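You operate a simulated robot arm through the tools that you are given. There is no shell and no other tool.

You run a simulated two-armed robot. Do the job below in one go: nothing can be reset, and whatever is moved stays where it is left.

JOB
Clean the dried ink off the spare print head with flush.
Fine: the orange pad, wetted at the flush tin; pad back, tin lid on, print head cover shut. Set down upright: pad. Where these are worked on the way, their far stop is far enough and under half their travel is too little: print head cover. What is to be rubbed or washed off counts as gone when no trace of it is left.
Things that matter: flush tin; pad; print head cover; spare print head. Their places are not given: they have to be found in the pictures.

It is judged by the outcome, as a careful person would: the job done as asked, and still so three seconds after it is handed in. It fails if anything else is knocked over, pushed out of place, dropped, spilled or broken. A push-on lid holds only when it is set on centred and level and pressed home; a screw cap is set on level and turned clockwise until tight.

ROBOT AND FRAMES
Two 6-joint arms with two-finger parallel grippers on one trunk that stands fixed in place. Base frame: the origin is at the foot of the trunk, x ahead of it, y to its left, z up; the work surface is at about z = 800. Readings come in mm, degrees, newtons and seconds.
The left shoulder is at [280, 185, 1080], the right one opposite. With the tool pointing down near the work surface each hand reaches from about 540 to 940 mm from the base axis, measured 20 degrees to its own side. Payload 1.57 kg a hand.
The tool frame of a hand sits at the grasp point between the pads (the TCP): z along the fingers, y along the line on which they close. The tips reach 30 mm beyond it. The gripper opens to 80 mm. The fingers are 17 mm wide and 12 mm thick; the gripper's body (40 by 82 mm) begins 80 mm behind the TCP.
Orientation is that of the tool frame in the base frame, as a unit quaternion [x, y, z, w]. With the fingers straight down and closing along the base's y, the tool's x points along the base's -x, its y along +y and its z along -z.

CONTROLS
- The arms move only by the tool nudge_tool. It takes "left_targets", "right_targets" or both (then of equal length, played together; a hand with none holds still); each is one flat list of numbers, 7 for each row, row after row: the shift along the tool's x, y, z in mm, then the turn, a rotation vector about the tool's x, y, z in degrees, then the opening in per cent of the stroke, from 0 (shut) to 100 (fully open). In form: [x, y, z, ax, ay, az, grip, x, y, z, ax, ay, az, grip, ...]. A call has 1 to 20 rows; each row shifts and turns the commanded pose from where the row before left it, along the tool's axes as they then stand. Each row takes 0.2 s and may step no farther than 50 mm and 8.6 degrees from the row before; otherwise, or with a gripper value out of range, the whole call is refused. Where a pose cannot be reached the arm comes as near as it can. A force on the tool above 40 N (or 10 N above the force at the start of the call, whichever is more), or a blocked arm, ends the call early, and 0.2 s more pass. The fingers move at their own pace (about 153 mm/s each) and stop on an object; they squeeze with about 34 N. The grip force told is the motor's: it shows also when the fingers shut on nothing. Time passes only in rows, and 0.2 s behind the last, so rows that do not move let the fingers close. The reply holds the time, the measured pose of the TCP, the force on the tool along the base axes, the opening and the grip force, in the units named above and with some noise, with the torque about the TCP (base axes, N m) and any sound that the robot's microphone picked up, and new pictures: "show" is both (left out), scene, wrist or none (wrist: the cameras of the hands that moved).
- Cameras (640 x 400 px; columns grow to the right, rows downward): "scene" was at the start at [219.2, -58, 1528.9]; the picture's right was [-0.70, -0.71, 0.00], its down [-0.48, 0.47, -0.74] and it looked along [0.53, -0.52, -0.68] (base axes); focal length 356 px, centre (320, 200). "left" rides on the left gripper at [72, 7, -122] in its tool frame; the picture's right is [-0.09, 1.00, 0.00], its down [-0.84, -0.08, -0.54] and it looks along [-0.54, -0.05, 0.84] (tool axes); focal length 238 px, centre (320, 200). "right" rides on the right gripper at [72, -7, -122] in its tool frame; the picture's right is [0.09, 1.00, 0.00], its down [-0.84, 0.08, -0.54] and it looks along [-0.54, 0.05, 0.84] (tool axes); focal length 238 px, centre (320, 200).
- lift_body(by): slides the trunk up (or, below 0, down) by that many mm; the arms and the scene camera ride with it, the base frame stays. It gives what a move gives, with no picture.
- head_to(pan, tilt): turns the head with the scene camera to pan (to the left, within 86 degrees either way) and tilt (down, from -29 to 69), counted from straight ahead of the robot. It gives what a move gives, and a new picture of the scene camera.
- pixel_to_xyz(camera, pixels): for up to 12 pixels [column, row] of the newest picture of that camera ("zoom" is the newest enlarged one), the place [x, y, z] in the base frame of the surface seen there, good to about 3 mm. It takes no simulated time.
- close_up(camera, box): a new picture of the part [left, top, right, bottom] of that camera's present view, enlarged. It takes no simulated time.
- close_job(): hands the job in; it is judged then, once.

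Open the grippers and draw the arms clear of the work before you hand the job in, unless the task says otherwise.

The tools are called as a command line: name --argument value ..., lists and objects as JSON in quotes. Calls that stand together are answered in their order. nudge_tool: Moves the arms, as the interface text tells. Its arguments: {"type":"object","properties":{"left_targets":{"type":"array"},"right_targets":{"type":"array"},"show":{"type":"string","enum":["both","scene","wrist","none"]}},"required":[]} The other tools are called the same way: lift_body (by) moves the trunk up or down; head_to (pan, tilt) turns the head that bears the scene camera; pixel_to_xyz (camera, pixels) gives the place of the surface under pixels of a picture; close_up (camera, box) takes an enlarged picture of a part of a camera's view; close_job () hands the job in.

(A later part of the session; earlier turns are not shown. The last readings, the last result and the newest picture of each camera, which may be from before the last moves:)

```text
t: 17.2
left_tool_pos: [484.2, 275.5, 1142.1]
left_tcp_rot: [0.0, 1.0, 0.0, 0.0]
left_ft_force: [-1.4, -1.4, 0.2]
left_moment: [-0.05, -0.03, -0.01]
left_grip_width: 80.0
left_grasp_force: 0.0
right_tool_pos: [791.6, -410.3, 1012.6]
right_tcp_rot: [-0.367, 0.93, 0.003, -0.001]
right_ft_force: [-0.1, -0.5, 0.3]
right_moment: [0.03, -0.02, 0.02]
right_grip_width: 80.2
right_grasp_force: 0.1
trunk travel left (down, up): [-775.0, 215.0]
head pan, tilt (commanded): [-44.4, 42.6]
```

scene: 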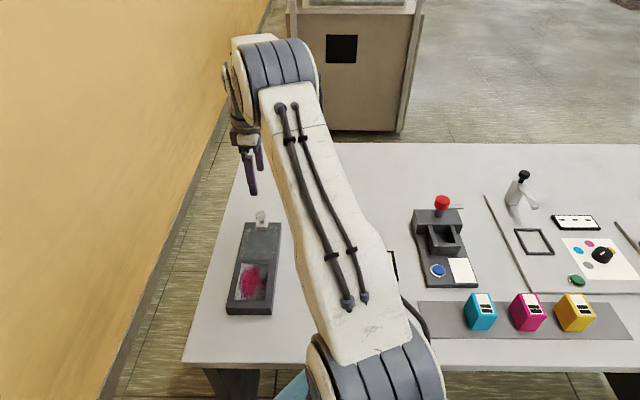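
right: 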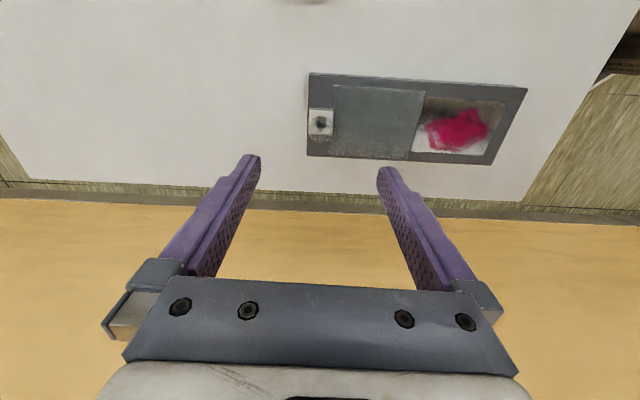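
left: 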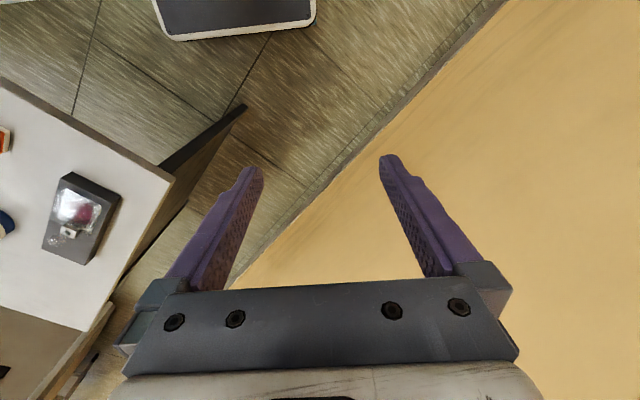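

Cover stays open. I'll measure the exposed print-head plate and ink while they're in view (plate approx (412..505, 97..160) in the right picture).

close_up --camera "right" --box '[300, 65, 540, 175]'

pixel_to_xyz --camera "right" --pixels '[[426, 97], [504, 102], [487, 157], [413, 152], [460, 130], [430, 130], [486, 128], [470, 110], [455, 150], [525, 90], [490, 163], [440, 125]]'

close_up --camera "scene" --box '[215, 205, 295, 325]'

```text
2.67 times, centred on (420, 120) of right
```

zoom: 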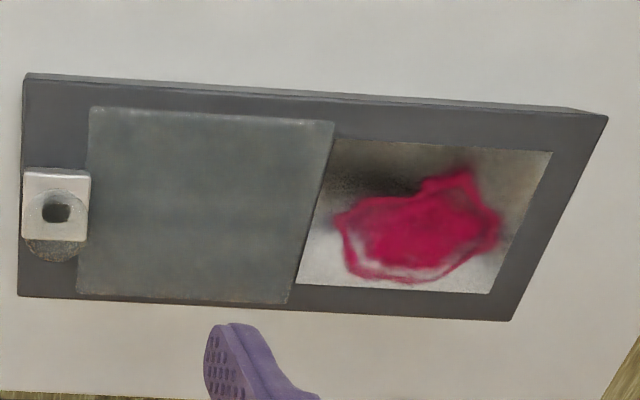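

```text
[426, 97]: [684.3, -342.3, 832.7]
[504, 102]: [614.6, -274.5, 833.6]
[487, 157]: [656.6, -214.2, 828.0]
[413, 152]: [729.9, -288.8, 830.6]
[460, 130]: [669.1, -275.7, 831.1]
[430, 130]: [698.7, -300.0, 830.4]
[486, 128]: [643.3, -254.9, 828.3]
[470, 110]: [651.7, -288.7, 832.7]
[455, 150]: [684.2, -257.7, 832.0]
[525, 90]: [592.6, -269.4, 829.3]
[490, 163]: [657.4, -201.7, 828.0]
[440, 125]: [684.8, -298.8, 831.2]
```

```text
3.33 times, centred on (255, 265) of scene
```

zoom: 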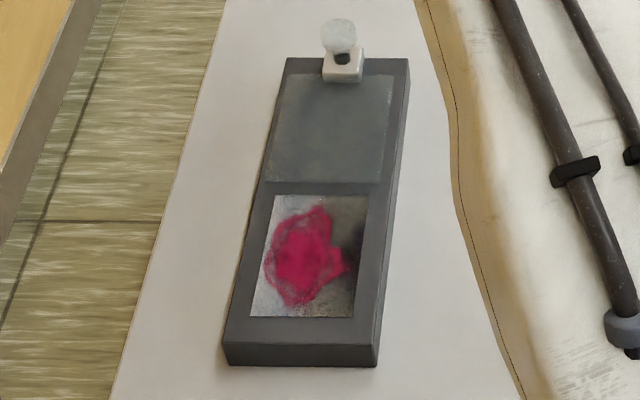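

Print-head plate spans about (684,-342)-(615,-275)-(657,-214)-(730,-289) at z≈831, ink centred near (671,-277). Next I move back over toward the tin (≈675,-530), unyawing the hand, to view the lid.

nudge_tool --right_targets '[41, 11, 0, 0, 0, 0, 100, 41, 11, 0, 0, 0, 0, 100, 41, 11, 0, 0, 0, 0, 100, 41, 11, 0, 0, 0, 0, 100, 41, 11, 0, 0, 0, 0, 100, 41, 11, 0, 0, 0, 0, 100, 0, 0, 0, 0, 0, 8.6, 100, 0, 0, 0, 0, 0, 8.6, 100, 0, 0, 0, 0, 0, 8.6, 100, 0, 0, 0, 0, 0, 8.6, 100, 0, 0, 0, 0, 0, 8.6, 100]' --show "both"

```text
t: 19.6
left_tool_pos: [484.0, 275.1, 1141.4]
left_tcp_rot: [-0.001, 1.0, 0.0, 0.0]
left_ft_force: [0.1, 0.3, -0.7]
left_moment: [-0.03, -0.01, 0.03]
left_grip_width: 79.8
left_grasp_force: 0.0
right_tool_pos: [566.7, -530.3, 1013.0]
right_tcp_rot: [0.001, 1.0, 0.001, -0.001]
right_ft_force: [-0.9, -0.6, 0.4]
right_moment: [-0.02, -0.04, -0.03]
right_grip_width: 80.0
right_grasp_force: 0.1
trunk travel left (down, up): [-775.0, 215.0]
head pan, tilt (commanded): [-44.4, 42.6]
```

scene: 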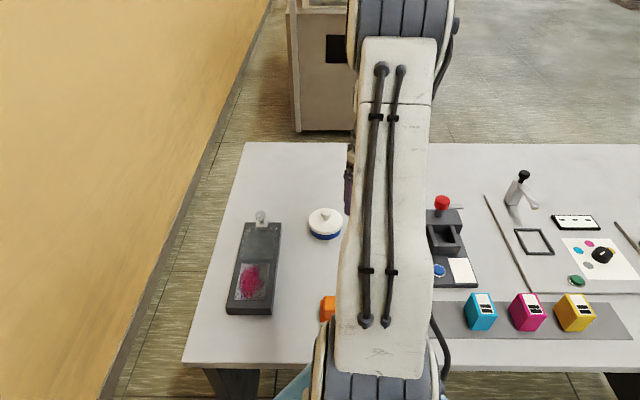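
right: 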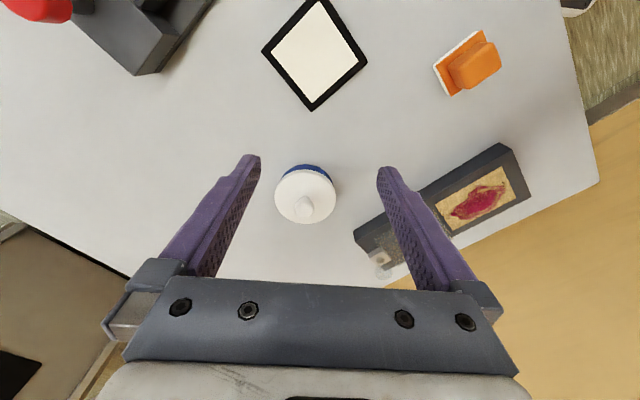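

The tin (304,195) and pad (468,62) are visible. I'll enlarge both and measure.

close_up --camera "right" --box '[260, 150, 350, 240]'

pixel_to_xyz --camera "right" --pixels '[[304, 208], [304, 180], [276, 197], [333, 197], [304, 222], [305, 168], [304, 200], [318, 210], [292, 210], [282, 172], [331, 173], [304, 174]]'

close_up --camera "right" --box '[420, 20, 520, 110]'

pixel_to_xyz --camera "right" --pixels '[[434, 67], [480, 32], [451, 95], [475, 90], [455, 65], [485, 45], [500, 60], [470, 62], [462, 82], [448, 72]]'

close_up --camera "scene" --box '[295, 195, 355, 250]'

```text
4.44 times, centred on (305, 195) of right
```

zoom: 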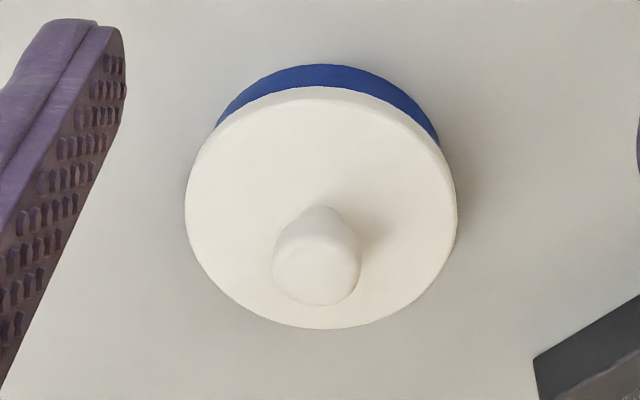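

```text
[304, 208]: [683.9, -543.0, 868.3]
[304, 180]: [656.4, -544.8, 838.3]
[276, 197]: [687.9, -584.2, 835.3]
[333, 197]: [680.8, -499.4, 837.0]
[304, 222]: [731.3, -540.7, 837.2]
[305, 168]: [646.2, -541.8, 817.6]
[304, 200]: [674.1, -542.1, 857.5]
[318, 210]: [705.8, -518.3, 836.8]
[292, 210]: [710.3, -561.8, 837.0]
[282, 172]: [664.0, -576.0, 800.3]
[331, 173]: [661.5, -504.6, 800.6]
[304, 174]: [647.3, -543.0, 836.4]
```

```text
4.44 times, centred on (470, 65) of right
```

zoom: 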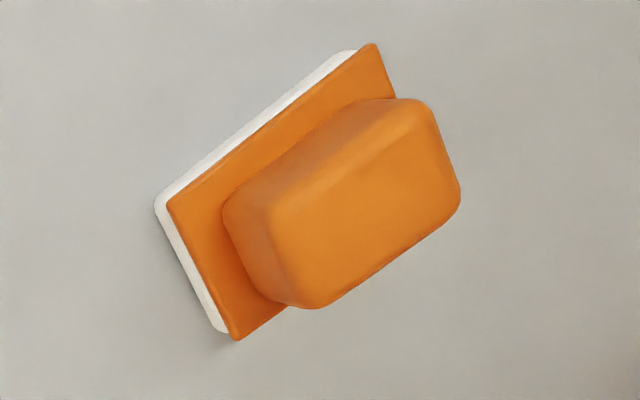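

```text
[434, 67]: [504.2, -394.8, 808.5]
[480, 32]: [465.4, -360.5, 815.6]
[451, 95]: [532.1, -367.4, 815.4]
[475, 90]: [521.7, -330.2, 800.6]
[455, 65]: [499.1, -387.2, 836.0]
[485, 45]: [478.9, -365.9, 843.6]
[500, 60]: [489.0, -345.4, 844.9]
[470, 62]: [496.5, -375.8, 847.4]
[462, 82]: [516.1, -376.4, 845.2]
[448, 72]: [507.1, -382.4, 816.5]
```

```text
7.27 times, centred on (325, 222) of scene
```

zoom: 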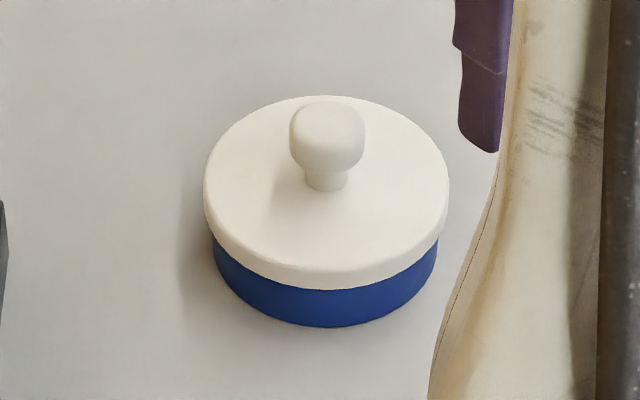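

Tin lid centre ≈ (690,-542), lid top z≈837, ball knob top ≈869; pad is 52×40 mm with its long side at 45°, handle top ≈846. I'll go above the lid knob and part-way down.

nudge_tool --right_targets '[-41, -3.9, 0, 0, 0, 0, 100, -41, -3.9, 0, 0, 0, 0, 100, -41, -3.9, 0, 0, 0, 0, 100, 0, 0, 45, 0, 0, 0, 100, 0, 0, 45, 0, 0, 0, 100]' --show "both"

close_up --camera "right" --box '[240, 130, 400, 250]'

```text
t: 20.8
left_tool_pos: [484.3, 275.2, 1142.3]
left_tcp_rot: [-0.001, 1.0, 0.001, 0.0]
left_ft_force: [-0.4, 0.5, 0.7]
left_moment: [0.01, -0.04, 0.01]
left_grip_width: 80.1
left_grasp_force: 0.0
right_tool_pos: [691.0, -540.1, 922.4]
right_tcp_rot: [0.0, 1.0, 0.001, -0.001]
right_ft_force: [-0.3, -0.5, 0.7]
right_moment: [0.01, 0.02, 0.0]
right_grip_width: 80.0
right_grasp_force: 0.2
trunk travel left (down, up): [-775.0, 215.0]
head pan, tilt (commanded): [-44.4, 42.6]
```

scene: 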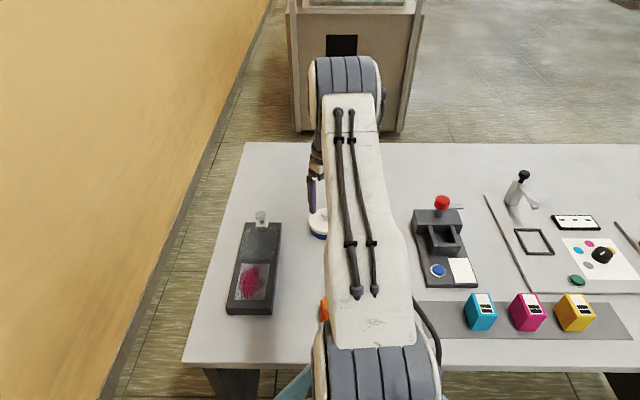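
right: 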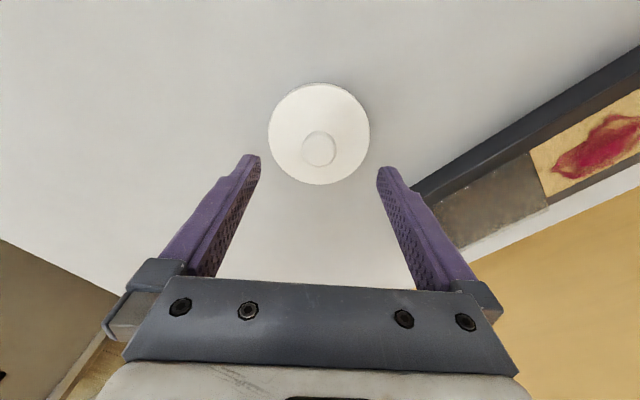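

```text
3.33 times, centred on (320, 190) of right
```

zoom: 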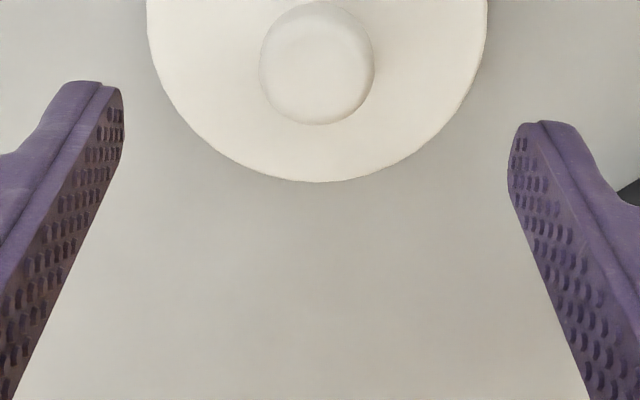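

Knob centre triangulates to (688.4,-541.3). I'll shift 2 mm, descend to z≈871 (tips ~3 mm above the lid) and close on the knob.

nudge_tool --right_targets '[2, -1, 26, 0, 0, 0, 100, 0, 0, 25, 0, 0, 0, 100, 0, 0, 0, 0, 0, 0, 30, 0, 0, 0, 0, 0, 0, 0, 0, 0, 0, 0, 0, 0, 0]' --show "wrist"

```text
t: 22.0
left_tool_pos: [484.1, 274.9, 1142.2]
left_tcp_rot: [0.0, 1.0, 0.0, 0.0]
left_ft_force: [-0.9, -0.2, 0.4]
left_moment: [0.03, -0.01, 0.02]
left_grip_width: 80.1
left_grasp_force: 0.1
right_tool_pos: [687.9, -541.5, 872.3]
right_tcp_rot: [0.0, 1.0, 0.002, -0.001]
right_ft_force: [-0.9, -0.6, 0.6]
right_moment: [0.01, 0.02, 0.02]
right_grip_width: 25.7
right_grasp_force: 33.7
trunk travel left (down, up): [-775.0, 215.0]
head pan, tilt (commanded): [-44.4, 42.6]
heard: snap
```

right: 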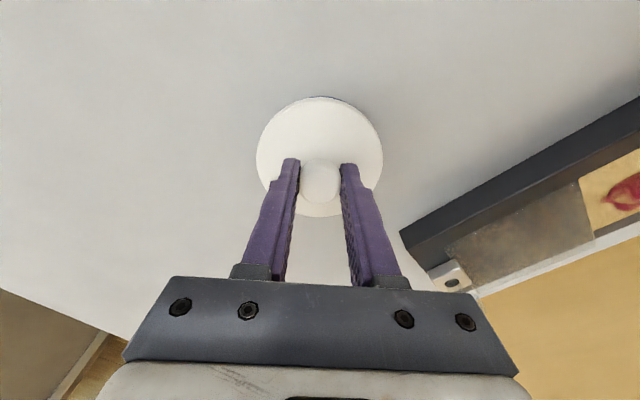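

Gripped at 25.7 mm; a "snap" was heard. I'll zoom to check the lid before lifting.

close_up --camera "right" --box '[240, 80, 400, 230]'

close_up --camera "scene" --box '[280, 180, 360, 260]'

```text
2.67 times, centred on (320, 155) of right
```

zoom: 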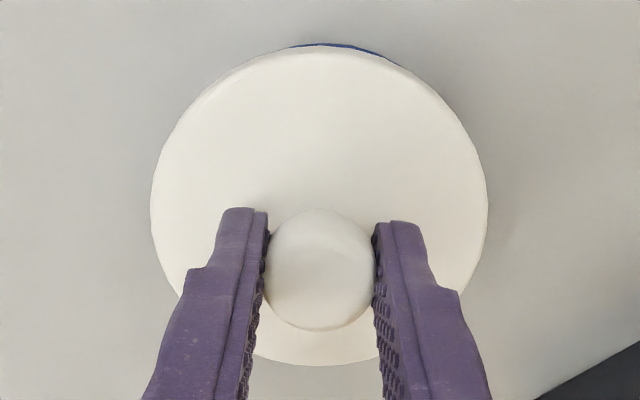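

```text
5.00 times, centred on (320, 220) of scene
```

zoom: 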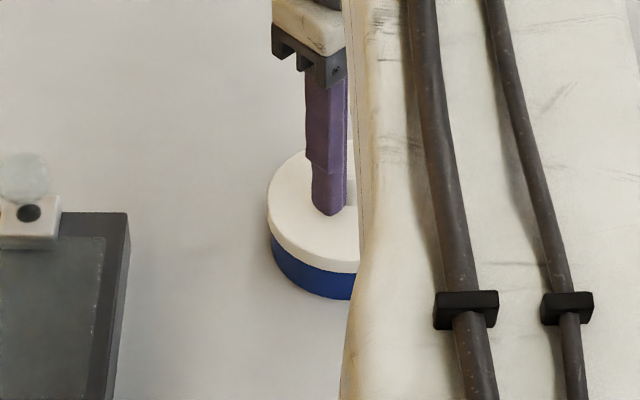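

The lid looks intact and level; the snap was probably its push-fit letting go. I'll lift slowly a few mm and watch the force.

nudge_tool --right_targets '[0, 0, -2, 0, 0, 0, 0, 0, 0, -3, 0, 0, 0, 0, 0, 0, -5, 0, 0, 0, 0]' --show "both"

close_up --camera "scene" --box '[280, 180, 360, 260]'

```text
t: 22.8
left_tool_pos: [484.8, 274.2, 1141.8]
left_tcp_rot: [0.0, 1.0, 0.0, 0.0]
left_ft_force: [-0.2, 0.1, 0.6]
left_moment: [0.01, -0.01, -0.01]
left_grip_width: 79.9
left_grasp_force: 0.1
right_tool_pos: [687.9, -542.4, 881.4]
right_tcp_rot: [-0.001, 1.0, 0.002, -0.002]
right_ft_force: [0.2, 0.4, -0.2]
right_moment: [0.01, 0.0, -0.01]
right_grip_width: 26.2
right_grasp_force: 34.2
trunk travel left (down, up): [-775.0, 215.0]
head pan, tilt (commanded): [-44.4, 42.6]
```

scene: 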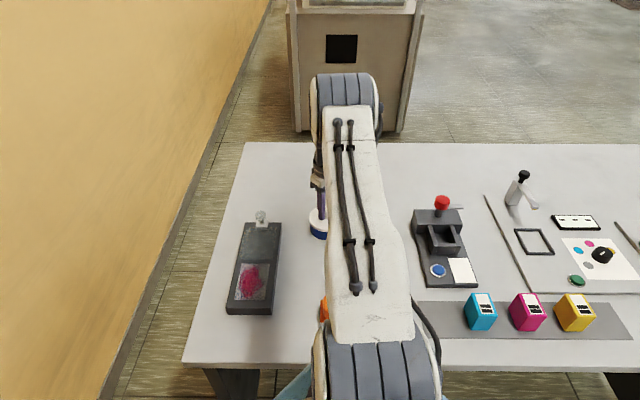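
right: 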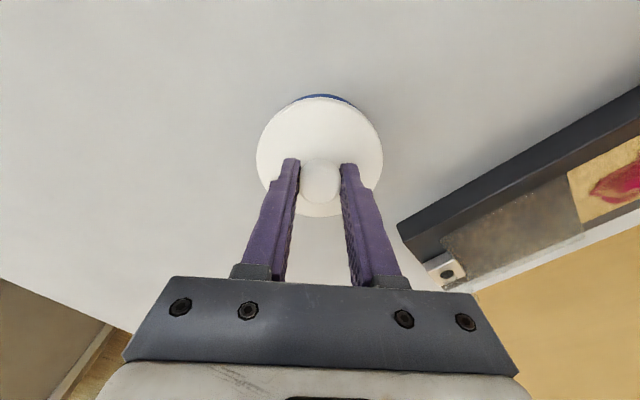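

```text
5.00 times, centred on (320, 220) of scene
```

zoom: 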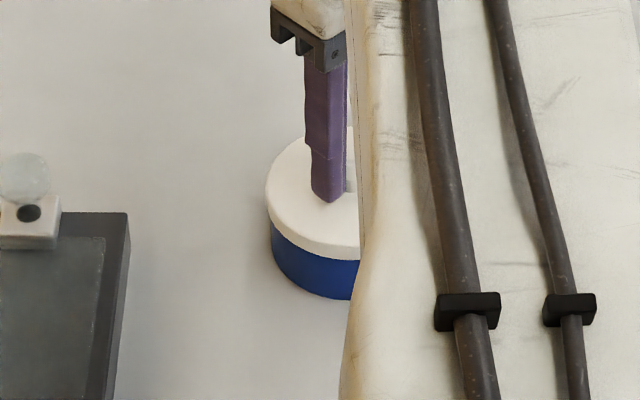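

The lid came off freely, the tin stayed. I'll lift to z≈940 and carry the lid over to the clear table spot (590,-425).

nudge_tool --right_targets '[0, 0, -30, 0, 0, 0, 0, 0, 0, -30, 0, 0, 0, 0, 24.5, 29.2, 0, 0, 0, 0, 0, 24.5, 29.2, 0, 0, 0, 0, 0, 24.5, 29.2, 0, 0, 0, 0, 0, 24.5, 29.2, 0, 0, 0, 0, 0]' --show "both"

close_up --camera "scene" --box '[280, 180, 400, 330]'

```text
t: 24.2
left_tool_pos: [484.2, 274.8, 1141.7]
left_tcp_rot: [0.0, 1.0, 0.0, 0.001]
left_ft_force: [-0.1, 0.7, 0.0]
left_moment: [0.0, 0.04, -0.01]
left_grip_width: 79.8
left_grasp_force: 0.1
right_tool_pos: [590.3, -425.3, 941.2]
right_tcp_rot: [0.0, 1.0, 0.002, 0.0]
right_ft_force: [-0.6, -1.1, -0.3]
right_moment: [0.0, 0.01, 0.0]
right_grip_width: 26.0
right_grasp_force: 33.8
trunk travel left (down, up): [-775.0, 215.0]
head pan, tilt (commanded): [-44.4, 42.6]
```

scene: 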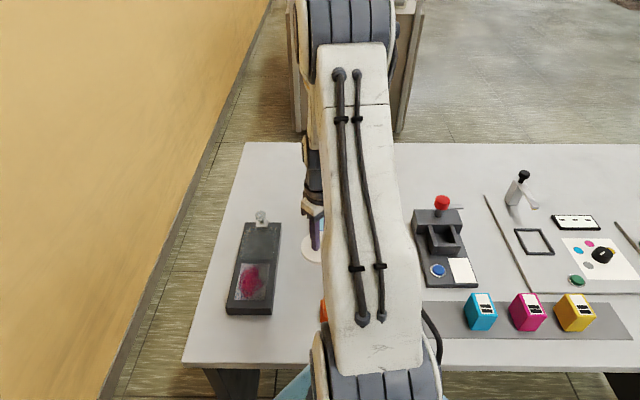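
right: 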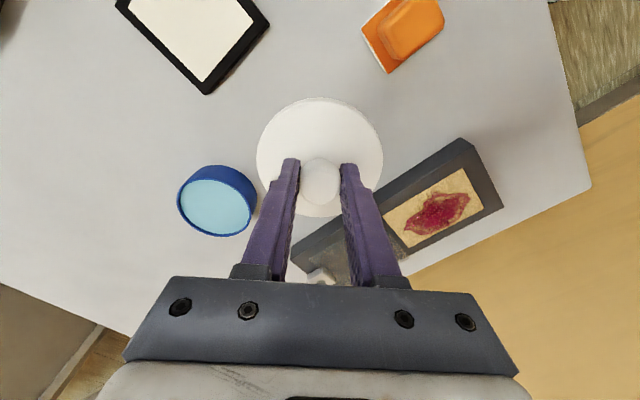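

```text
2.67 times, centred on (340, 255) of scene
```

zoom: 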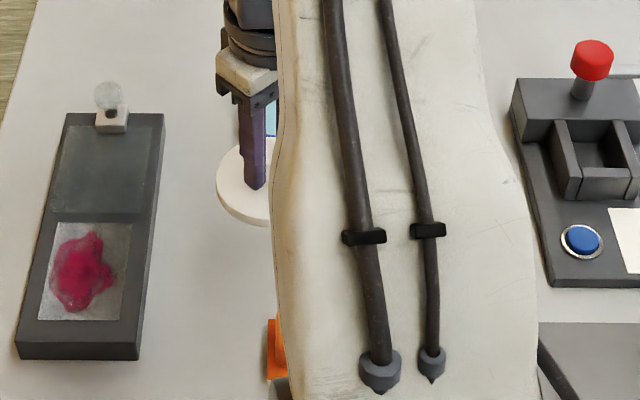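

The open tin shows pale-blue flush inside. I'll measure its rim and liquid level now, then lower the lid.

close_up --camera "right" --box '[160, 150, 270, 250]'

pixel_to_xyz --camera "right" --pixels '[[215, 208], [200, 195], [230, 220], [178, 205], [253, 212], [215, 166], [214, 237], [205, 225], [235, 195], [215, 179]]'

```text
4.00 times, centred on (215, 200) of right
```

zoom: 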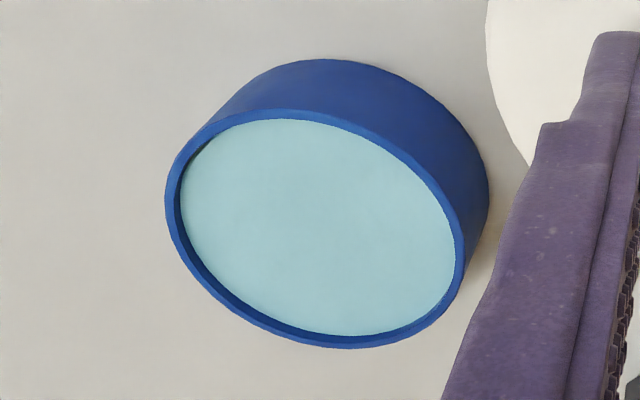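

```text
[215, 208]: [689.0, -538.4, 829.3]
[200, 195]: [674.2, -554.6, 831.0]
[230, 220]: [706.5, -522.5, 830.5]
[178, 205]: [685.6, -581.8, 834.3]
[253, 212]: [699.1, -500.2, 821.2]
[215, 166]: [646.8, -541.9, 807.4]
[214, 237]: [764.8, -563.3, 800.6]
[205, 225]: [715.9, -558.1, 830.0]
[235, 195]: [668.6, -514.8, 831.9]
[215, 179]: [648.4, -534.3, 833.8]
```

Liquid at z≈830, rim ≈834. Now lower the lid toward the table: fast to z≈862, then in small steps until contact.

nudge_tool --right_targets '[0, 0, 40, 0, 0, 0, 0, 0, 0, 35, 0, 0, 0, 0, 0, 0, 4, 0, 0, 0, 0]' --show "wrist"

close_up --camera "scene" --box '[280, 180, 400, 330]'

```text
t: 25.0
left_tool_pos: [484.5, 274.9, 1141.2]
left_tcp_rot: [0.0, 1.0, -0.001, 0.0]
left_ft_force: [-0.1, 1.1, -0.3]
left_moment: [0.01, 0.0, 0.0]
left_grip_width: 79.9
left_grasp_force: 0.0
right_tool_pos: [590.2, -426.2, 862.5]
right_tcp_rot: [0.0, 1.0, 0.001, 0.0]
right_ft_force: [-0.1, -0.2, -0.1]
right_moment: [0.04, -0.01, -0.01]
right_grip_width: 25.7
right_grasp_force: 33.8
trunk travel left (down, up): [-775.0, 215.0]
head pan, tilt (commanded): [-44.4, 42.6]
```

right: 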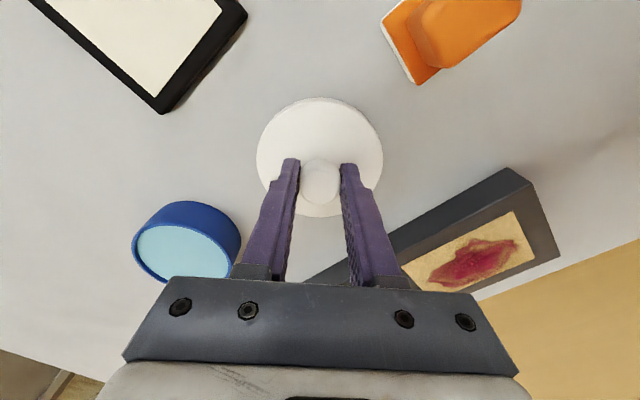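

```text
2.67 times, centred on (340, 255) of scene
```

zoom: 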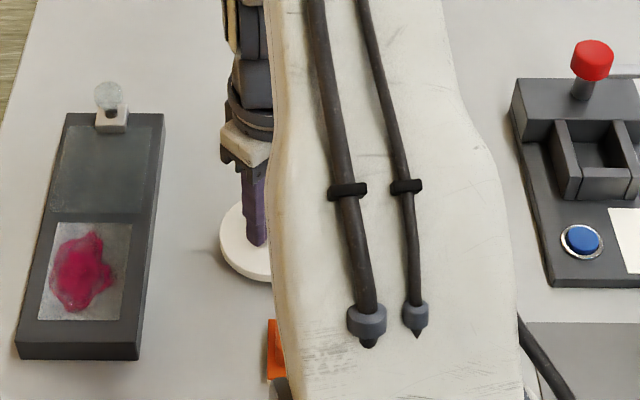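

No contact yet at 862. I'll go down in 2–3 mm rows, checking the force.

nudge_tool --right_targets '[0, 0, 3, 0, 0, 0, 0, 0, 0, 3, 0, 0, 0, 0, 0, 0, 3, 0, 0, 0, 0]' --show "none"

```text
t: 25.8
left_tool_pos: [484.6, 275.1, 1141.6]
left_tcp_rot: [0.0, 1.0, 0.0, 0.0]
left_ft_force: [-0.5, 0.8, 0.8]
left_moment: [0.0, 0.05, -0.01]
left_grip_width: 80.1
left_grasp_force: 0.0
right_tool_pos: [587.9, -427.5, 853.8]
right_tcp_rot: [0.0, 1.0, 0.0, 0.0]
right_ft_force: [0.1, -0.7, -1.7]
right_moment: [0.0, -0.02, -0.01]
right_grip_width: 25.8
right_grasp_force: 34.2
trunk travel left (down, up): [-775.0, 215.0]
head pan, tilt (commanded): [-44.4, 42.6]
```

Still basically free at 853.8. Two more 2 mm steps.

nudge_tool --right_targets '[0, 0, 2, 0, 0, 0, 0, 0, 0, 2, 0, 0, 0, 0]' --show "none"

```text
t: 26.4
left_tool_pos: [483.9, 275.0, 1141.7]
left_tcp_rot: [0.0, 1.0, -0.001, 0.0]
left_ft_force: [-0.3, 0.0, 0.4]
left_moment: [0.01, -0.01, 0.02]
left_grip_width: 79.8
left_grasp_force: 0.2
right_tool_pos: [590.1, -425.0, 850.3]
right_tcp_rot: [0.0, 1.0, 0.001, -0.001]
right_ft_force: [-0.1, 0.0, -0.4]
right_moment: [-0.02, 0.02, -0.01]
right_grip_width: 26.0
right_grasp_force: 34.4
trunk travel left (down, up): [-775.0, 215.0]
head pan, tilt (commanded): [-44.4, 42.6]
```

nudge_tool --right_targets '[0, 0, 2, 0, 0, 0, 0, 0, 0, 2, 0, 0, 0, 0]' --show "wrist"

close_up --camera "scene" --box '[290, 210, 370, 310]'

```text
t: 27.0
left_tool_pos: [484.1, 274.8, 1141.9]
left_tcp_rot: [0.0, 1.0, -0.001, 0.001]
left_ft_force: [0.8, -0.2, 0.2]
left_moment: [0.04, -0.02, 0.0]
left_grip_width: 79.8
left_grasp_force: 0.1
right_tool_pos: [589.2, -425.0, 846.2]
right_tcp_rot: [0.001, 1.0, 0.001, -0.001]
right_ft_force: [-0.7, 0.4, -0.8]
right_moment: [-0.01, 0.0, 0.0]
right_grip_width: 25.8
right_grasp_force: 34.4
trunk travel left (down, up): [-775.0, 215.0]
head pan, tilt (commanded): [-44.4, 42.6]
```

right: 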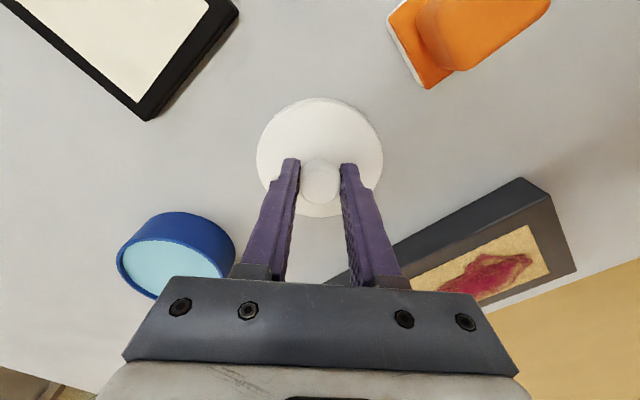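

```text
4.00 times, centred on (330, 260) of scene
```

zoom: 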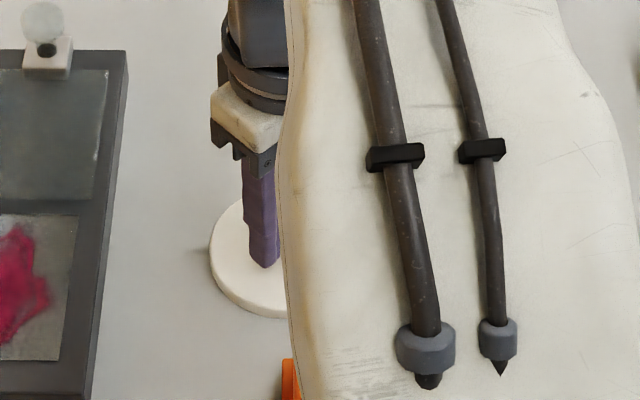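

Lid is close to the table; continue in 1 mm steps.

nudge_tool --right_targets '[0, 0, 1, 0, 0, 0, 0, 0, 0, 1, 0, 0, 0, 0]' --show "none"

```text
t: 27.6
left_tool_pos: [484.8, 274.4, 1142.4]
left_tcp_rot: [0.0, 1.0, 0.0, 0.0]
left_ft_force: [0.1, -0.3, -0.1]
left_moment: [0.02, -0.04, 0.01]
left_grip_width: 80.1
left_grasp_force: 0.1
right_tool_pos: [588.9, -424.5, 843.9]
right_tcp_rot: [0.001, 1.0, 0.001, -0.001]
right_ft_force: [-0.1, -0.4, -0.3]
right_moment: [0.01, 0.01, -0.01]
right_grip_width: 26.0
right_grasp_force: 33.9
trunk travel left (down, up): [-775.0, 215.0]
head pan, tilt (commanded): [-44.4, 42.6]
```

nudge_tool --right_targets '[0, 0, 1, 0, 0, 0, 0, 0, 0, 1, 0, 0, 0, 0]' --show "wrist"

pixel_to_xyz --camera "right" --pixels '[[320, 110], [280, 150], [365, 150], [320, 92], [250, 130]]'

close_up --camera "right" --box '[240, 80, 400, 230]'

```text
t: 28.2
left_tool_pos: [485.3, 274.3, 1141.7]
left_tcp_rot: [0.001, 1.0, 0.001, 0.0]
left_ft_force: [-0.6, 1.1, 0.3]
left_moment: [-0.03, 0.01, 0.03]
left_grip_width: 80.1
left_grasp_force: 0.1
right_tool_pos: [588.6, -424.9, 841.8]
right_tcp_rot: [0.0, 1.0, 0.001, 0.0]
right_ft_force: [0.5, -0.6, -0.9]
right_moment: [0.01, 0.0, 0.01]
right_grip_width: 25.8
right_grasp_force: 34.3
trunk travel left (down, up): [-775.0, 215.0]
head pan, tilt (commanded): [-44.4, 42.6]
```

right: 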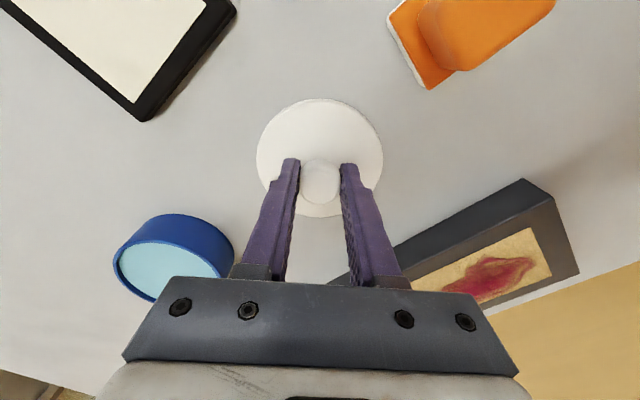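

```text
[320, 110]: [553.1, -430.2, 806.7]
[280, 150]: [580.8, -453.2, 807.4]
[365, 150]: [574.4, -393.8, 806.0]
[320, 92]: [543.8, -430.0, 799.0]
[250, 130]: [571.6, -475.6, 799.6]
```

```text
2.67 times, centred on (320, 155) of right
```

zoom: 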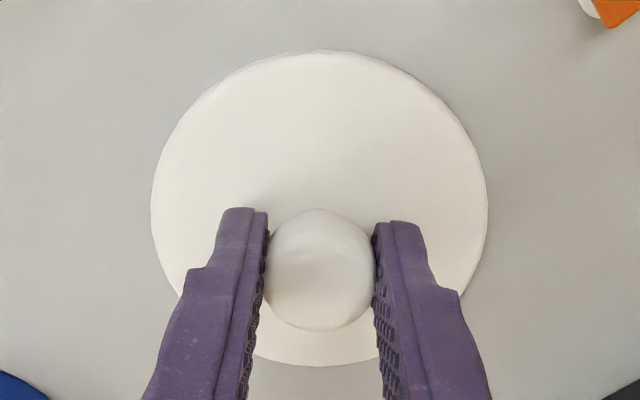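

Lid top reads z≈807. Continue with 1 mm steps until a clear upward force.

nudge_tool --right_targets '[0, 0, 1, 0, 0, 0, 0, 0, 0, 1, 0, 0, 0, 0]' --show "none"

```text
t: 28.8
left_tool_pos: [484.3, 275.3, 1141.0]
left_tcp_rot: [0.0, 1.0, 0.0, -0.001]
left_ft_force: [-0.4, 0.0, -0.6]
left_moment: [0.0, -0.01, -0.01]
left_grip_width: 80.2
left_grasp_force: 0.1
right_tool_pos: [591.2, -426.3, 839.1]
right_tcp_rot: [0.0, 1.0, 0.0, -0.001]
right_ft_force: [-0.5, -1.4, -1.1]
right_moment: [-0.02, -0.01, 0.0]
right_grip_width: 25.8
right_grasp_force: 33.6
trunk travel left (down, up): [-775.0, 215.0]
head pan, tilt (commanded): [-44.4, 42.6]
```

nudge_tool --right_targets '[0, 0, 1, 0, 0, 0, 0, 0, 0, 1, 0, 0, 0, 0]' --show "none"

```text
t: 29.4
left_tool_pos: [483.9, 275.9, 1142.4]
left_tcp_rot: [0.001, 1.0, 0.0, 0.0]
left_ft_force: [0.0, -0.2, 0.8]
left_moment: [0.01, 0.01, -0.01]
left_grip_width: 80.0
left_grasp_force: 0.0
right_tool_pos: [590.0, -426.1, 839.7]
right_tcp_rot: [-0.001, 1.0, 0.0, -0.001]
right_ft_force: [-1.8, 2.5, 16.5]
right_moment: [0.05, 0.03, 0.03]
right_grip_width: 25.6
right_grasp_force: 33.8
trunk travel left (down, up): [-775.0, 215.0]
head pan, tilt (commanded): [-44.4, 42.6]
```

Contact at TCP z≈839.5 (16.5 N): the lid sits on the table. Relax 1 mm, open, and rise.

nudge_tool --right_targets '[0, 0, -1, 0, 0, 0, 0, 0, 0, 0, 0, 0, 0, 60, 0, 0, 0, 0, 0, 0, 100, 0, 0, -20, 0, 0, 0, 100, 0, 0, -45, 0, 0, 0, 100, 0, 0, -45, 0, 0, 0, 100]' --show "both"

```text
t: 30.8
left_tool_pos: [484.1, 275.9, 1141.7]
left_tcp_rot: [0.0, 1.0, 0.0, 0.0]
left_ft_force: [0.1, -0.1, 0.8]
left_moment: [-0.01, 0.01, -0.02]
left_grip_width: 79.8
left_grasp_force: 0.1
right_tool_pos: [588.3, -425.0, 948.6]
right_tcp_rot: [0.0, 1.0, 0.001, -0.002]
right_ft_force: [0.4, -0.1, 0.1]
right_moment: [0.0, 0.0, 0.01]
right_grip_width: 80.1
right_grasp_force: 0.0
trunk travel left (down, up): [-775.0, 215.0]
head pan, tilt (commanded): [-44.4, 42.6]
```

scene: 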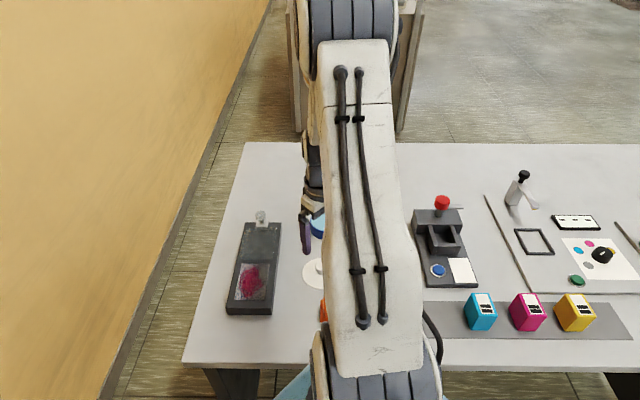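
right: 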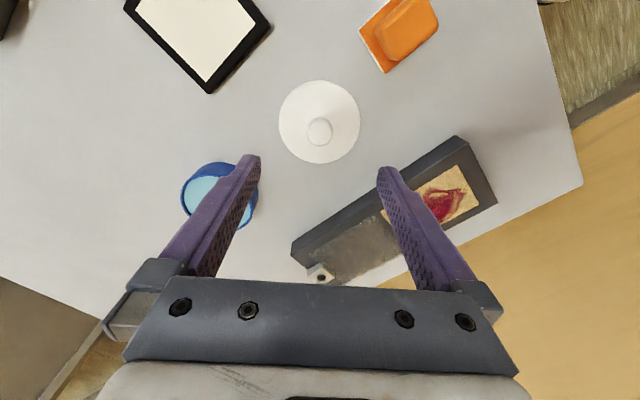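

Lid stands safely on the table. Next I move over the pad (≈495,-365) at z≈930 and yaw the hand about -45° to line up with it.

nudge_tool --right_targets '[31, 20, 4, 0, 0, 0, 100, 31, 20, 4, 0, 0, 0, 100, 31, 20, 4, 0, 0, 0, 100, 0, 0, 0, 0, 0, -8.6, 100, 0, 0, 0, 0, 0, -8.6, 100, 0, 0, 0, 0, 0, -8.6, 100, 0, 0, 0, 0, 0, -8.6, 100, 0, 0, 0, 0, 0, -8.6, 100]' --show "both"

close_up --camera "right" --box '[240, 80, 400, 200]'

```text
t: 32.6
left_tool_pos: [483.8, 275.0, 1142.2]
left_tcp_rot: [-0.001, 1.0, 0.001, 0.0]
left_ft_force: [0.2, -0.1, 0.6]
left_moment: [-0.04, -0.05, -0.02]
left_grip_width: 80.2
left_grasp_force: 0.0
right_tool_pos: [497.2, -365.8, 936.5]
right_tcp_rot: [-0.368, 0.93, 0.001, 0.0]
right_ft_force: [-0.1, -0.3, 0.1]
right_moment: [-0.02, -0.01, 0.01]
right_grip_width: 80.1
right_grasp_force: 0.0
trunk travel left (down, up): [-775.0, 215.0]
head pan, tilt (commanded): [-44.4, 42.6]
```

scene: 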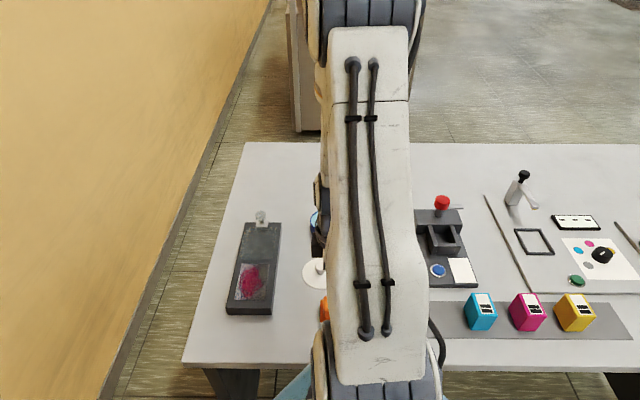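
right: 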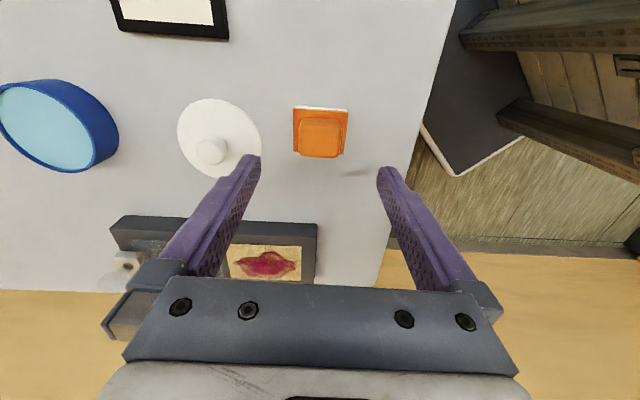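

```text
3.33 times, centred on (320, 140) of right
```

zoom: 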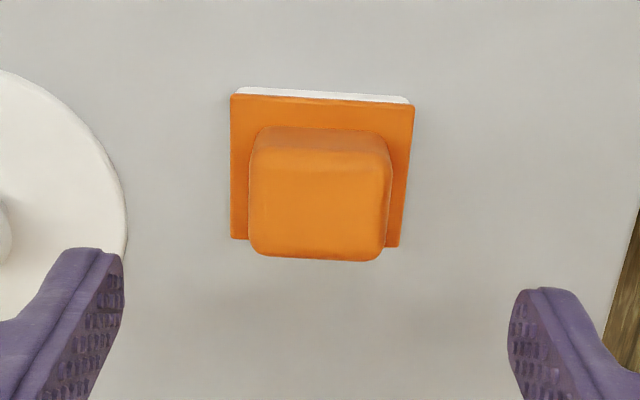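

The pad lines up well with the fingers. I'll measure its base and handle corners in the zoomed image.

pixel_to_xyz --camera "zoom" --pixels '[[236, 99], [409, 108], [397, 240], [236, 234], [260, 172], [383, 178], [375, 252], [262, 247], [320, 210], [320, 150], [270, 135], [380, 140]]'

```text
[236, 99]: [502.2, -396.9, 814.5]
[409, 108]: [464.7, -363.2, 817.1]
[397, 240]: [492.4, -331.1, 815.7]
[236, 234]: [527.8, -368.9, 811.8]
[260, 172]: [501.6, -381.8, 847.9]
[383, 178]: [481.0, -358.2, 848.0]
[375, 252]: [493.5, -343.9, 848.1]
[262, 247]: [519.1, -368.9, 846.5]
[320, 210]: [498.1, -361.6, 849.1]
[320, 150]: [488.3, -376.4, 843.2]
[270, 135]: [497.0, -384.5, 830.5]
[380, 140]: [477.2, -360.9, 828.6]
```

Pad centre ≈ (497.3,-364.5), base ≈50×43, handle ≈36×24 with top z≈848. I'll descend to z≈851 (tips ~4 mm above the base plate) and close on the handle.

nudge_tool --right_targets '[-1, 0.9, 30, 0, 0, 0, 100, 0, 0, 30, 0, 0, 0, 100, 0, 0, 25.5, 0, 0, 0, 100]' --show "wrist"

close_up --camera "right" --box '[220, 100, 420, 250]'

```text
t: 33.4
left_tool_pos: [485.0, 275.2, 1141.0]
left_tcp_rot: [0.0, 1.0, 0.0, -0.001]
left_ft_force: [0.4, -0.2, 0.0]
left_moment: [-0.01, 0.03, 0.03]
left_grip_width: 80.2
left_grasp_force: 0.1
right_tool_pos: [496.1, -363.8, 853.0]
right_tcp_rot: [-0.366, 0.931, 0.001, 0.0]
right_ft_force: [0.0, -0.3, 0.4]
right_moment: [0.02, -0.02, -0.02]
right_grip_width: 80.0
right_grasp_force: 0.0
trunk travel left (down, up): [-775.0, 215.0]
head pan, tilt (commanded): [-44.4, 42.6]
```

right: 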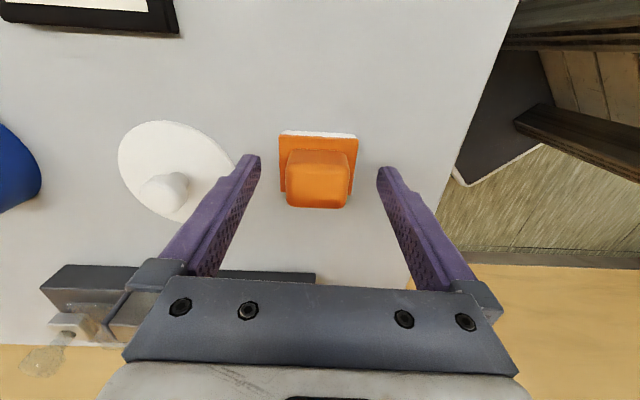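

```text
2.67 times, centred on (320, 175) of right
```

zoom: 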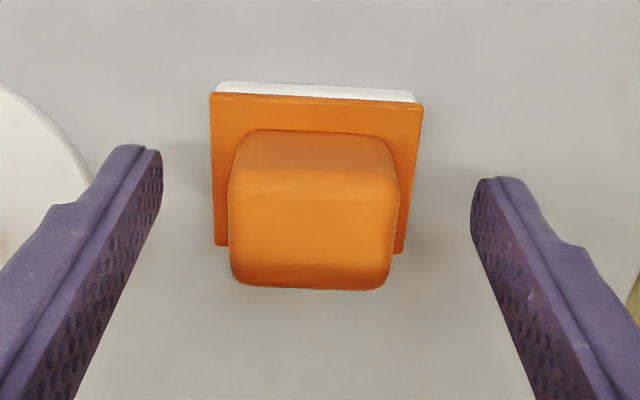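

Handle centre is at about (317,195) vs TCP (321,192): ~2 mm toward the left finger. I'll shift -1.5 mm in y, lower 1.5 mm and close.

nudge_tool --right_targets '[0, -1.6, 1.5, 0, 0, 0, 100, 0, 0, 0, 0, 0, 0, 55, 0, 0, 0, 0, 0, 0, 0, 0, 0, 0, 0, 0, 0, 0]' --show "wrist"

close_up --camera "right" --box '[220, 100, 420, 250]'

```text
t: 34.4
left_tool_pos: [484.1, 275.0, 1142.2]
left_tcp_rot: [0.0, 1.0, 0.0, -0.001]
left_ft_force: [-0.4, -0.1, 0.3]
left_moment: [-0.01, 0.0, 0.0]
left_grip_width: 79.7
left_grasp_force: 0.1
right_tool_pos: [497.4, -365.2, 849.1]
right_tcp_rot: [-0.366, 0.931, 0.001, -0.001]
right_ft_force: [0.0, 0.3, -0.9]
right_moment: [0.03, -0.01, 0.02]
right_grip_width: 38.8
right_grasp_force: 34.0
trunk travel left (down, up): [-775.0, 215.0]
head pan, tilt (commanded): [-44.4, 42.6]
```

right: 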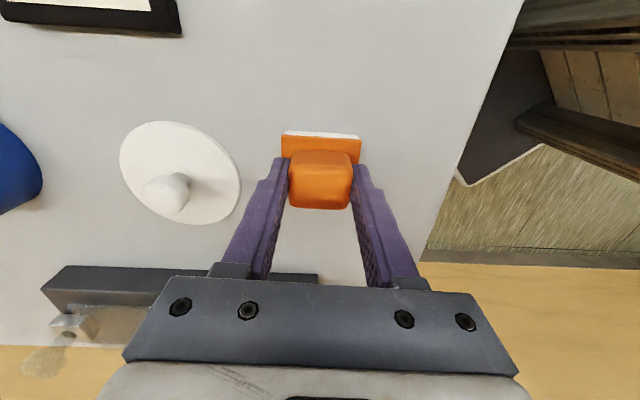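

```text
2.67 times, centred on (320, 175) of right
```

zoom: 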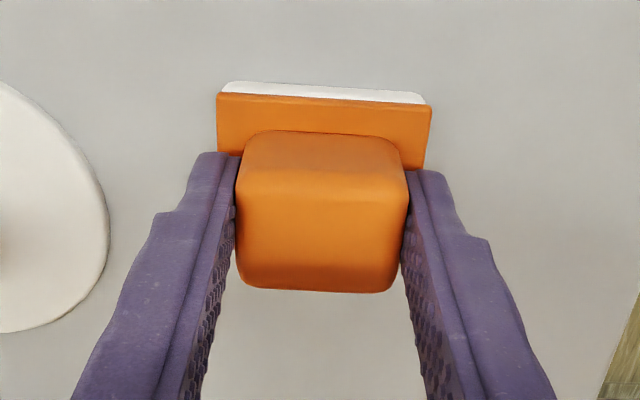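

Handle gripped (38.8 mm); pad bottom sits 50 mm below the TCP. Lift 90 mm and carry it over the tin (689,-541).

nudge_tool --right_targets '[0, 0, -10, 0, 0, 0, 0, 0, 0, -40, 0, 0, 0, 0, 0, 0, -40, 0, 0, 0, 0, -3.35, -43.2, 0, 0, 0, 0, 0, -3.35, -43.2, 0, 0, 0, 0, 0, -3.35, -43.2, 0, 0, 0, 0, 0, -3.35, -43.2, 0, 0, 0, 0, 0, -3.35, -43.2, 0, 0, 0, 0, 0, -3.35, -43.2, 0, 0, 0, 0, 0]' --show "both"

close_up --camera "right" --box '[220, 80, 420, 230]'

```text
t: 36.4
left_tool_pos: [484.2, 274.1, 1142.0]
left_tcp_rot: [-0.001, 1.0, -0.001, 0.0]
left_ft_force: [-0.7, 0.3, -0.1]
left_moment: [0.0, 0.02, 0.01]
left_grip_width: 80.1
left_grasp_force: 0.0
right_tool_pos: [689.4, -540.8, 936.7]
right_tcp_rot: [-0.367, 0.93, 0.002, -0.002]
right_ft_force: [0.5, 0.2, -0.3]
right_moment: [0.0, 0.03, -0.01]
right_grip_width: 38.7
right_grasp_force: 33.9
trunk travel left (down, up): [-775.0, 215.0]
head pan, tilt (commanded): [-44.4, 42.6]
```

scene: 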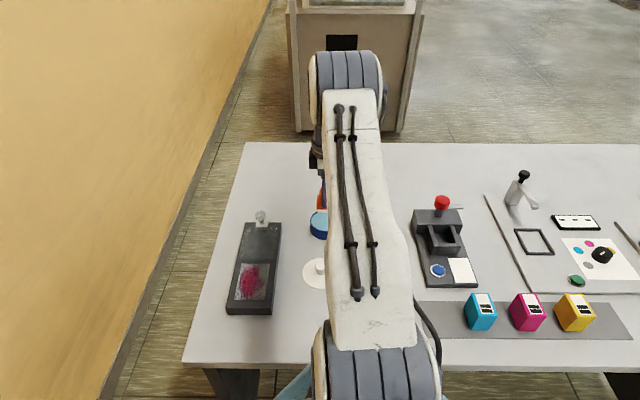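
right: 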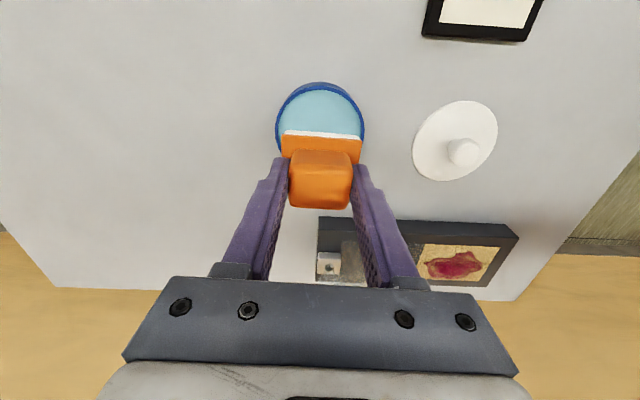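

```text
2.67 times, centred on (320, 155) of right
```

zoom: 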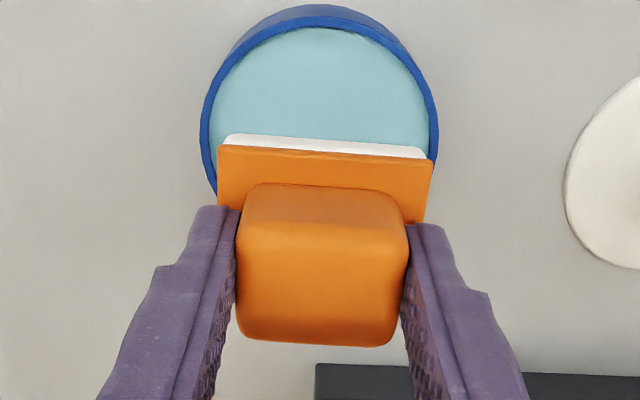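

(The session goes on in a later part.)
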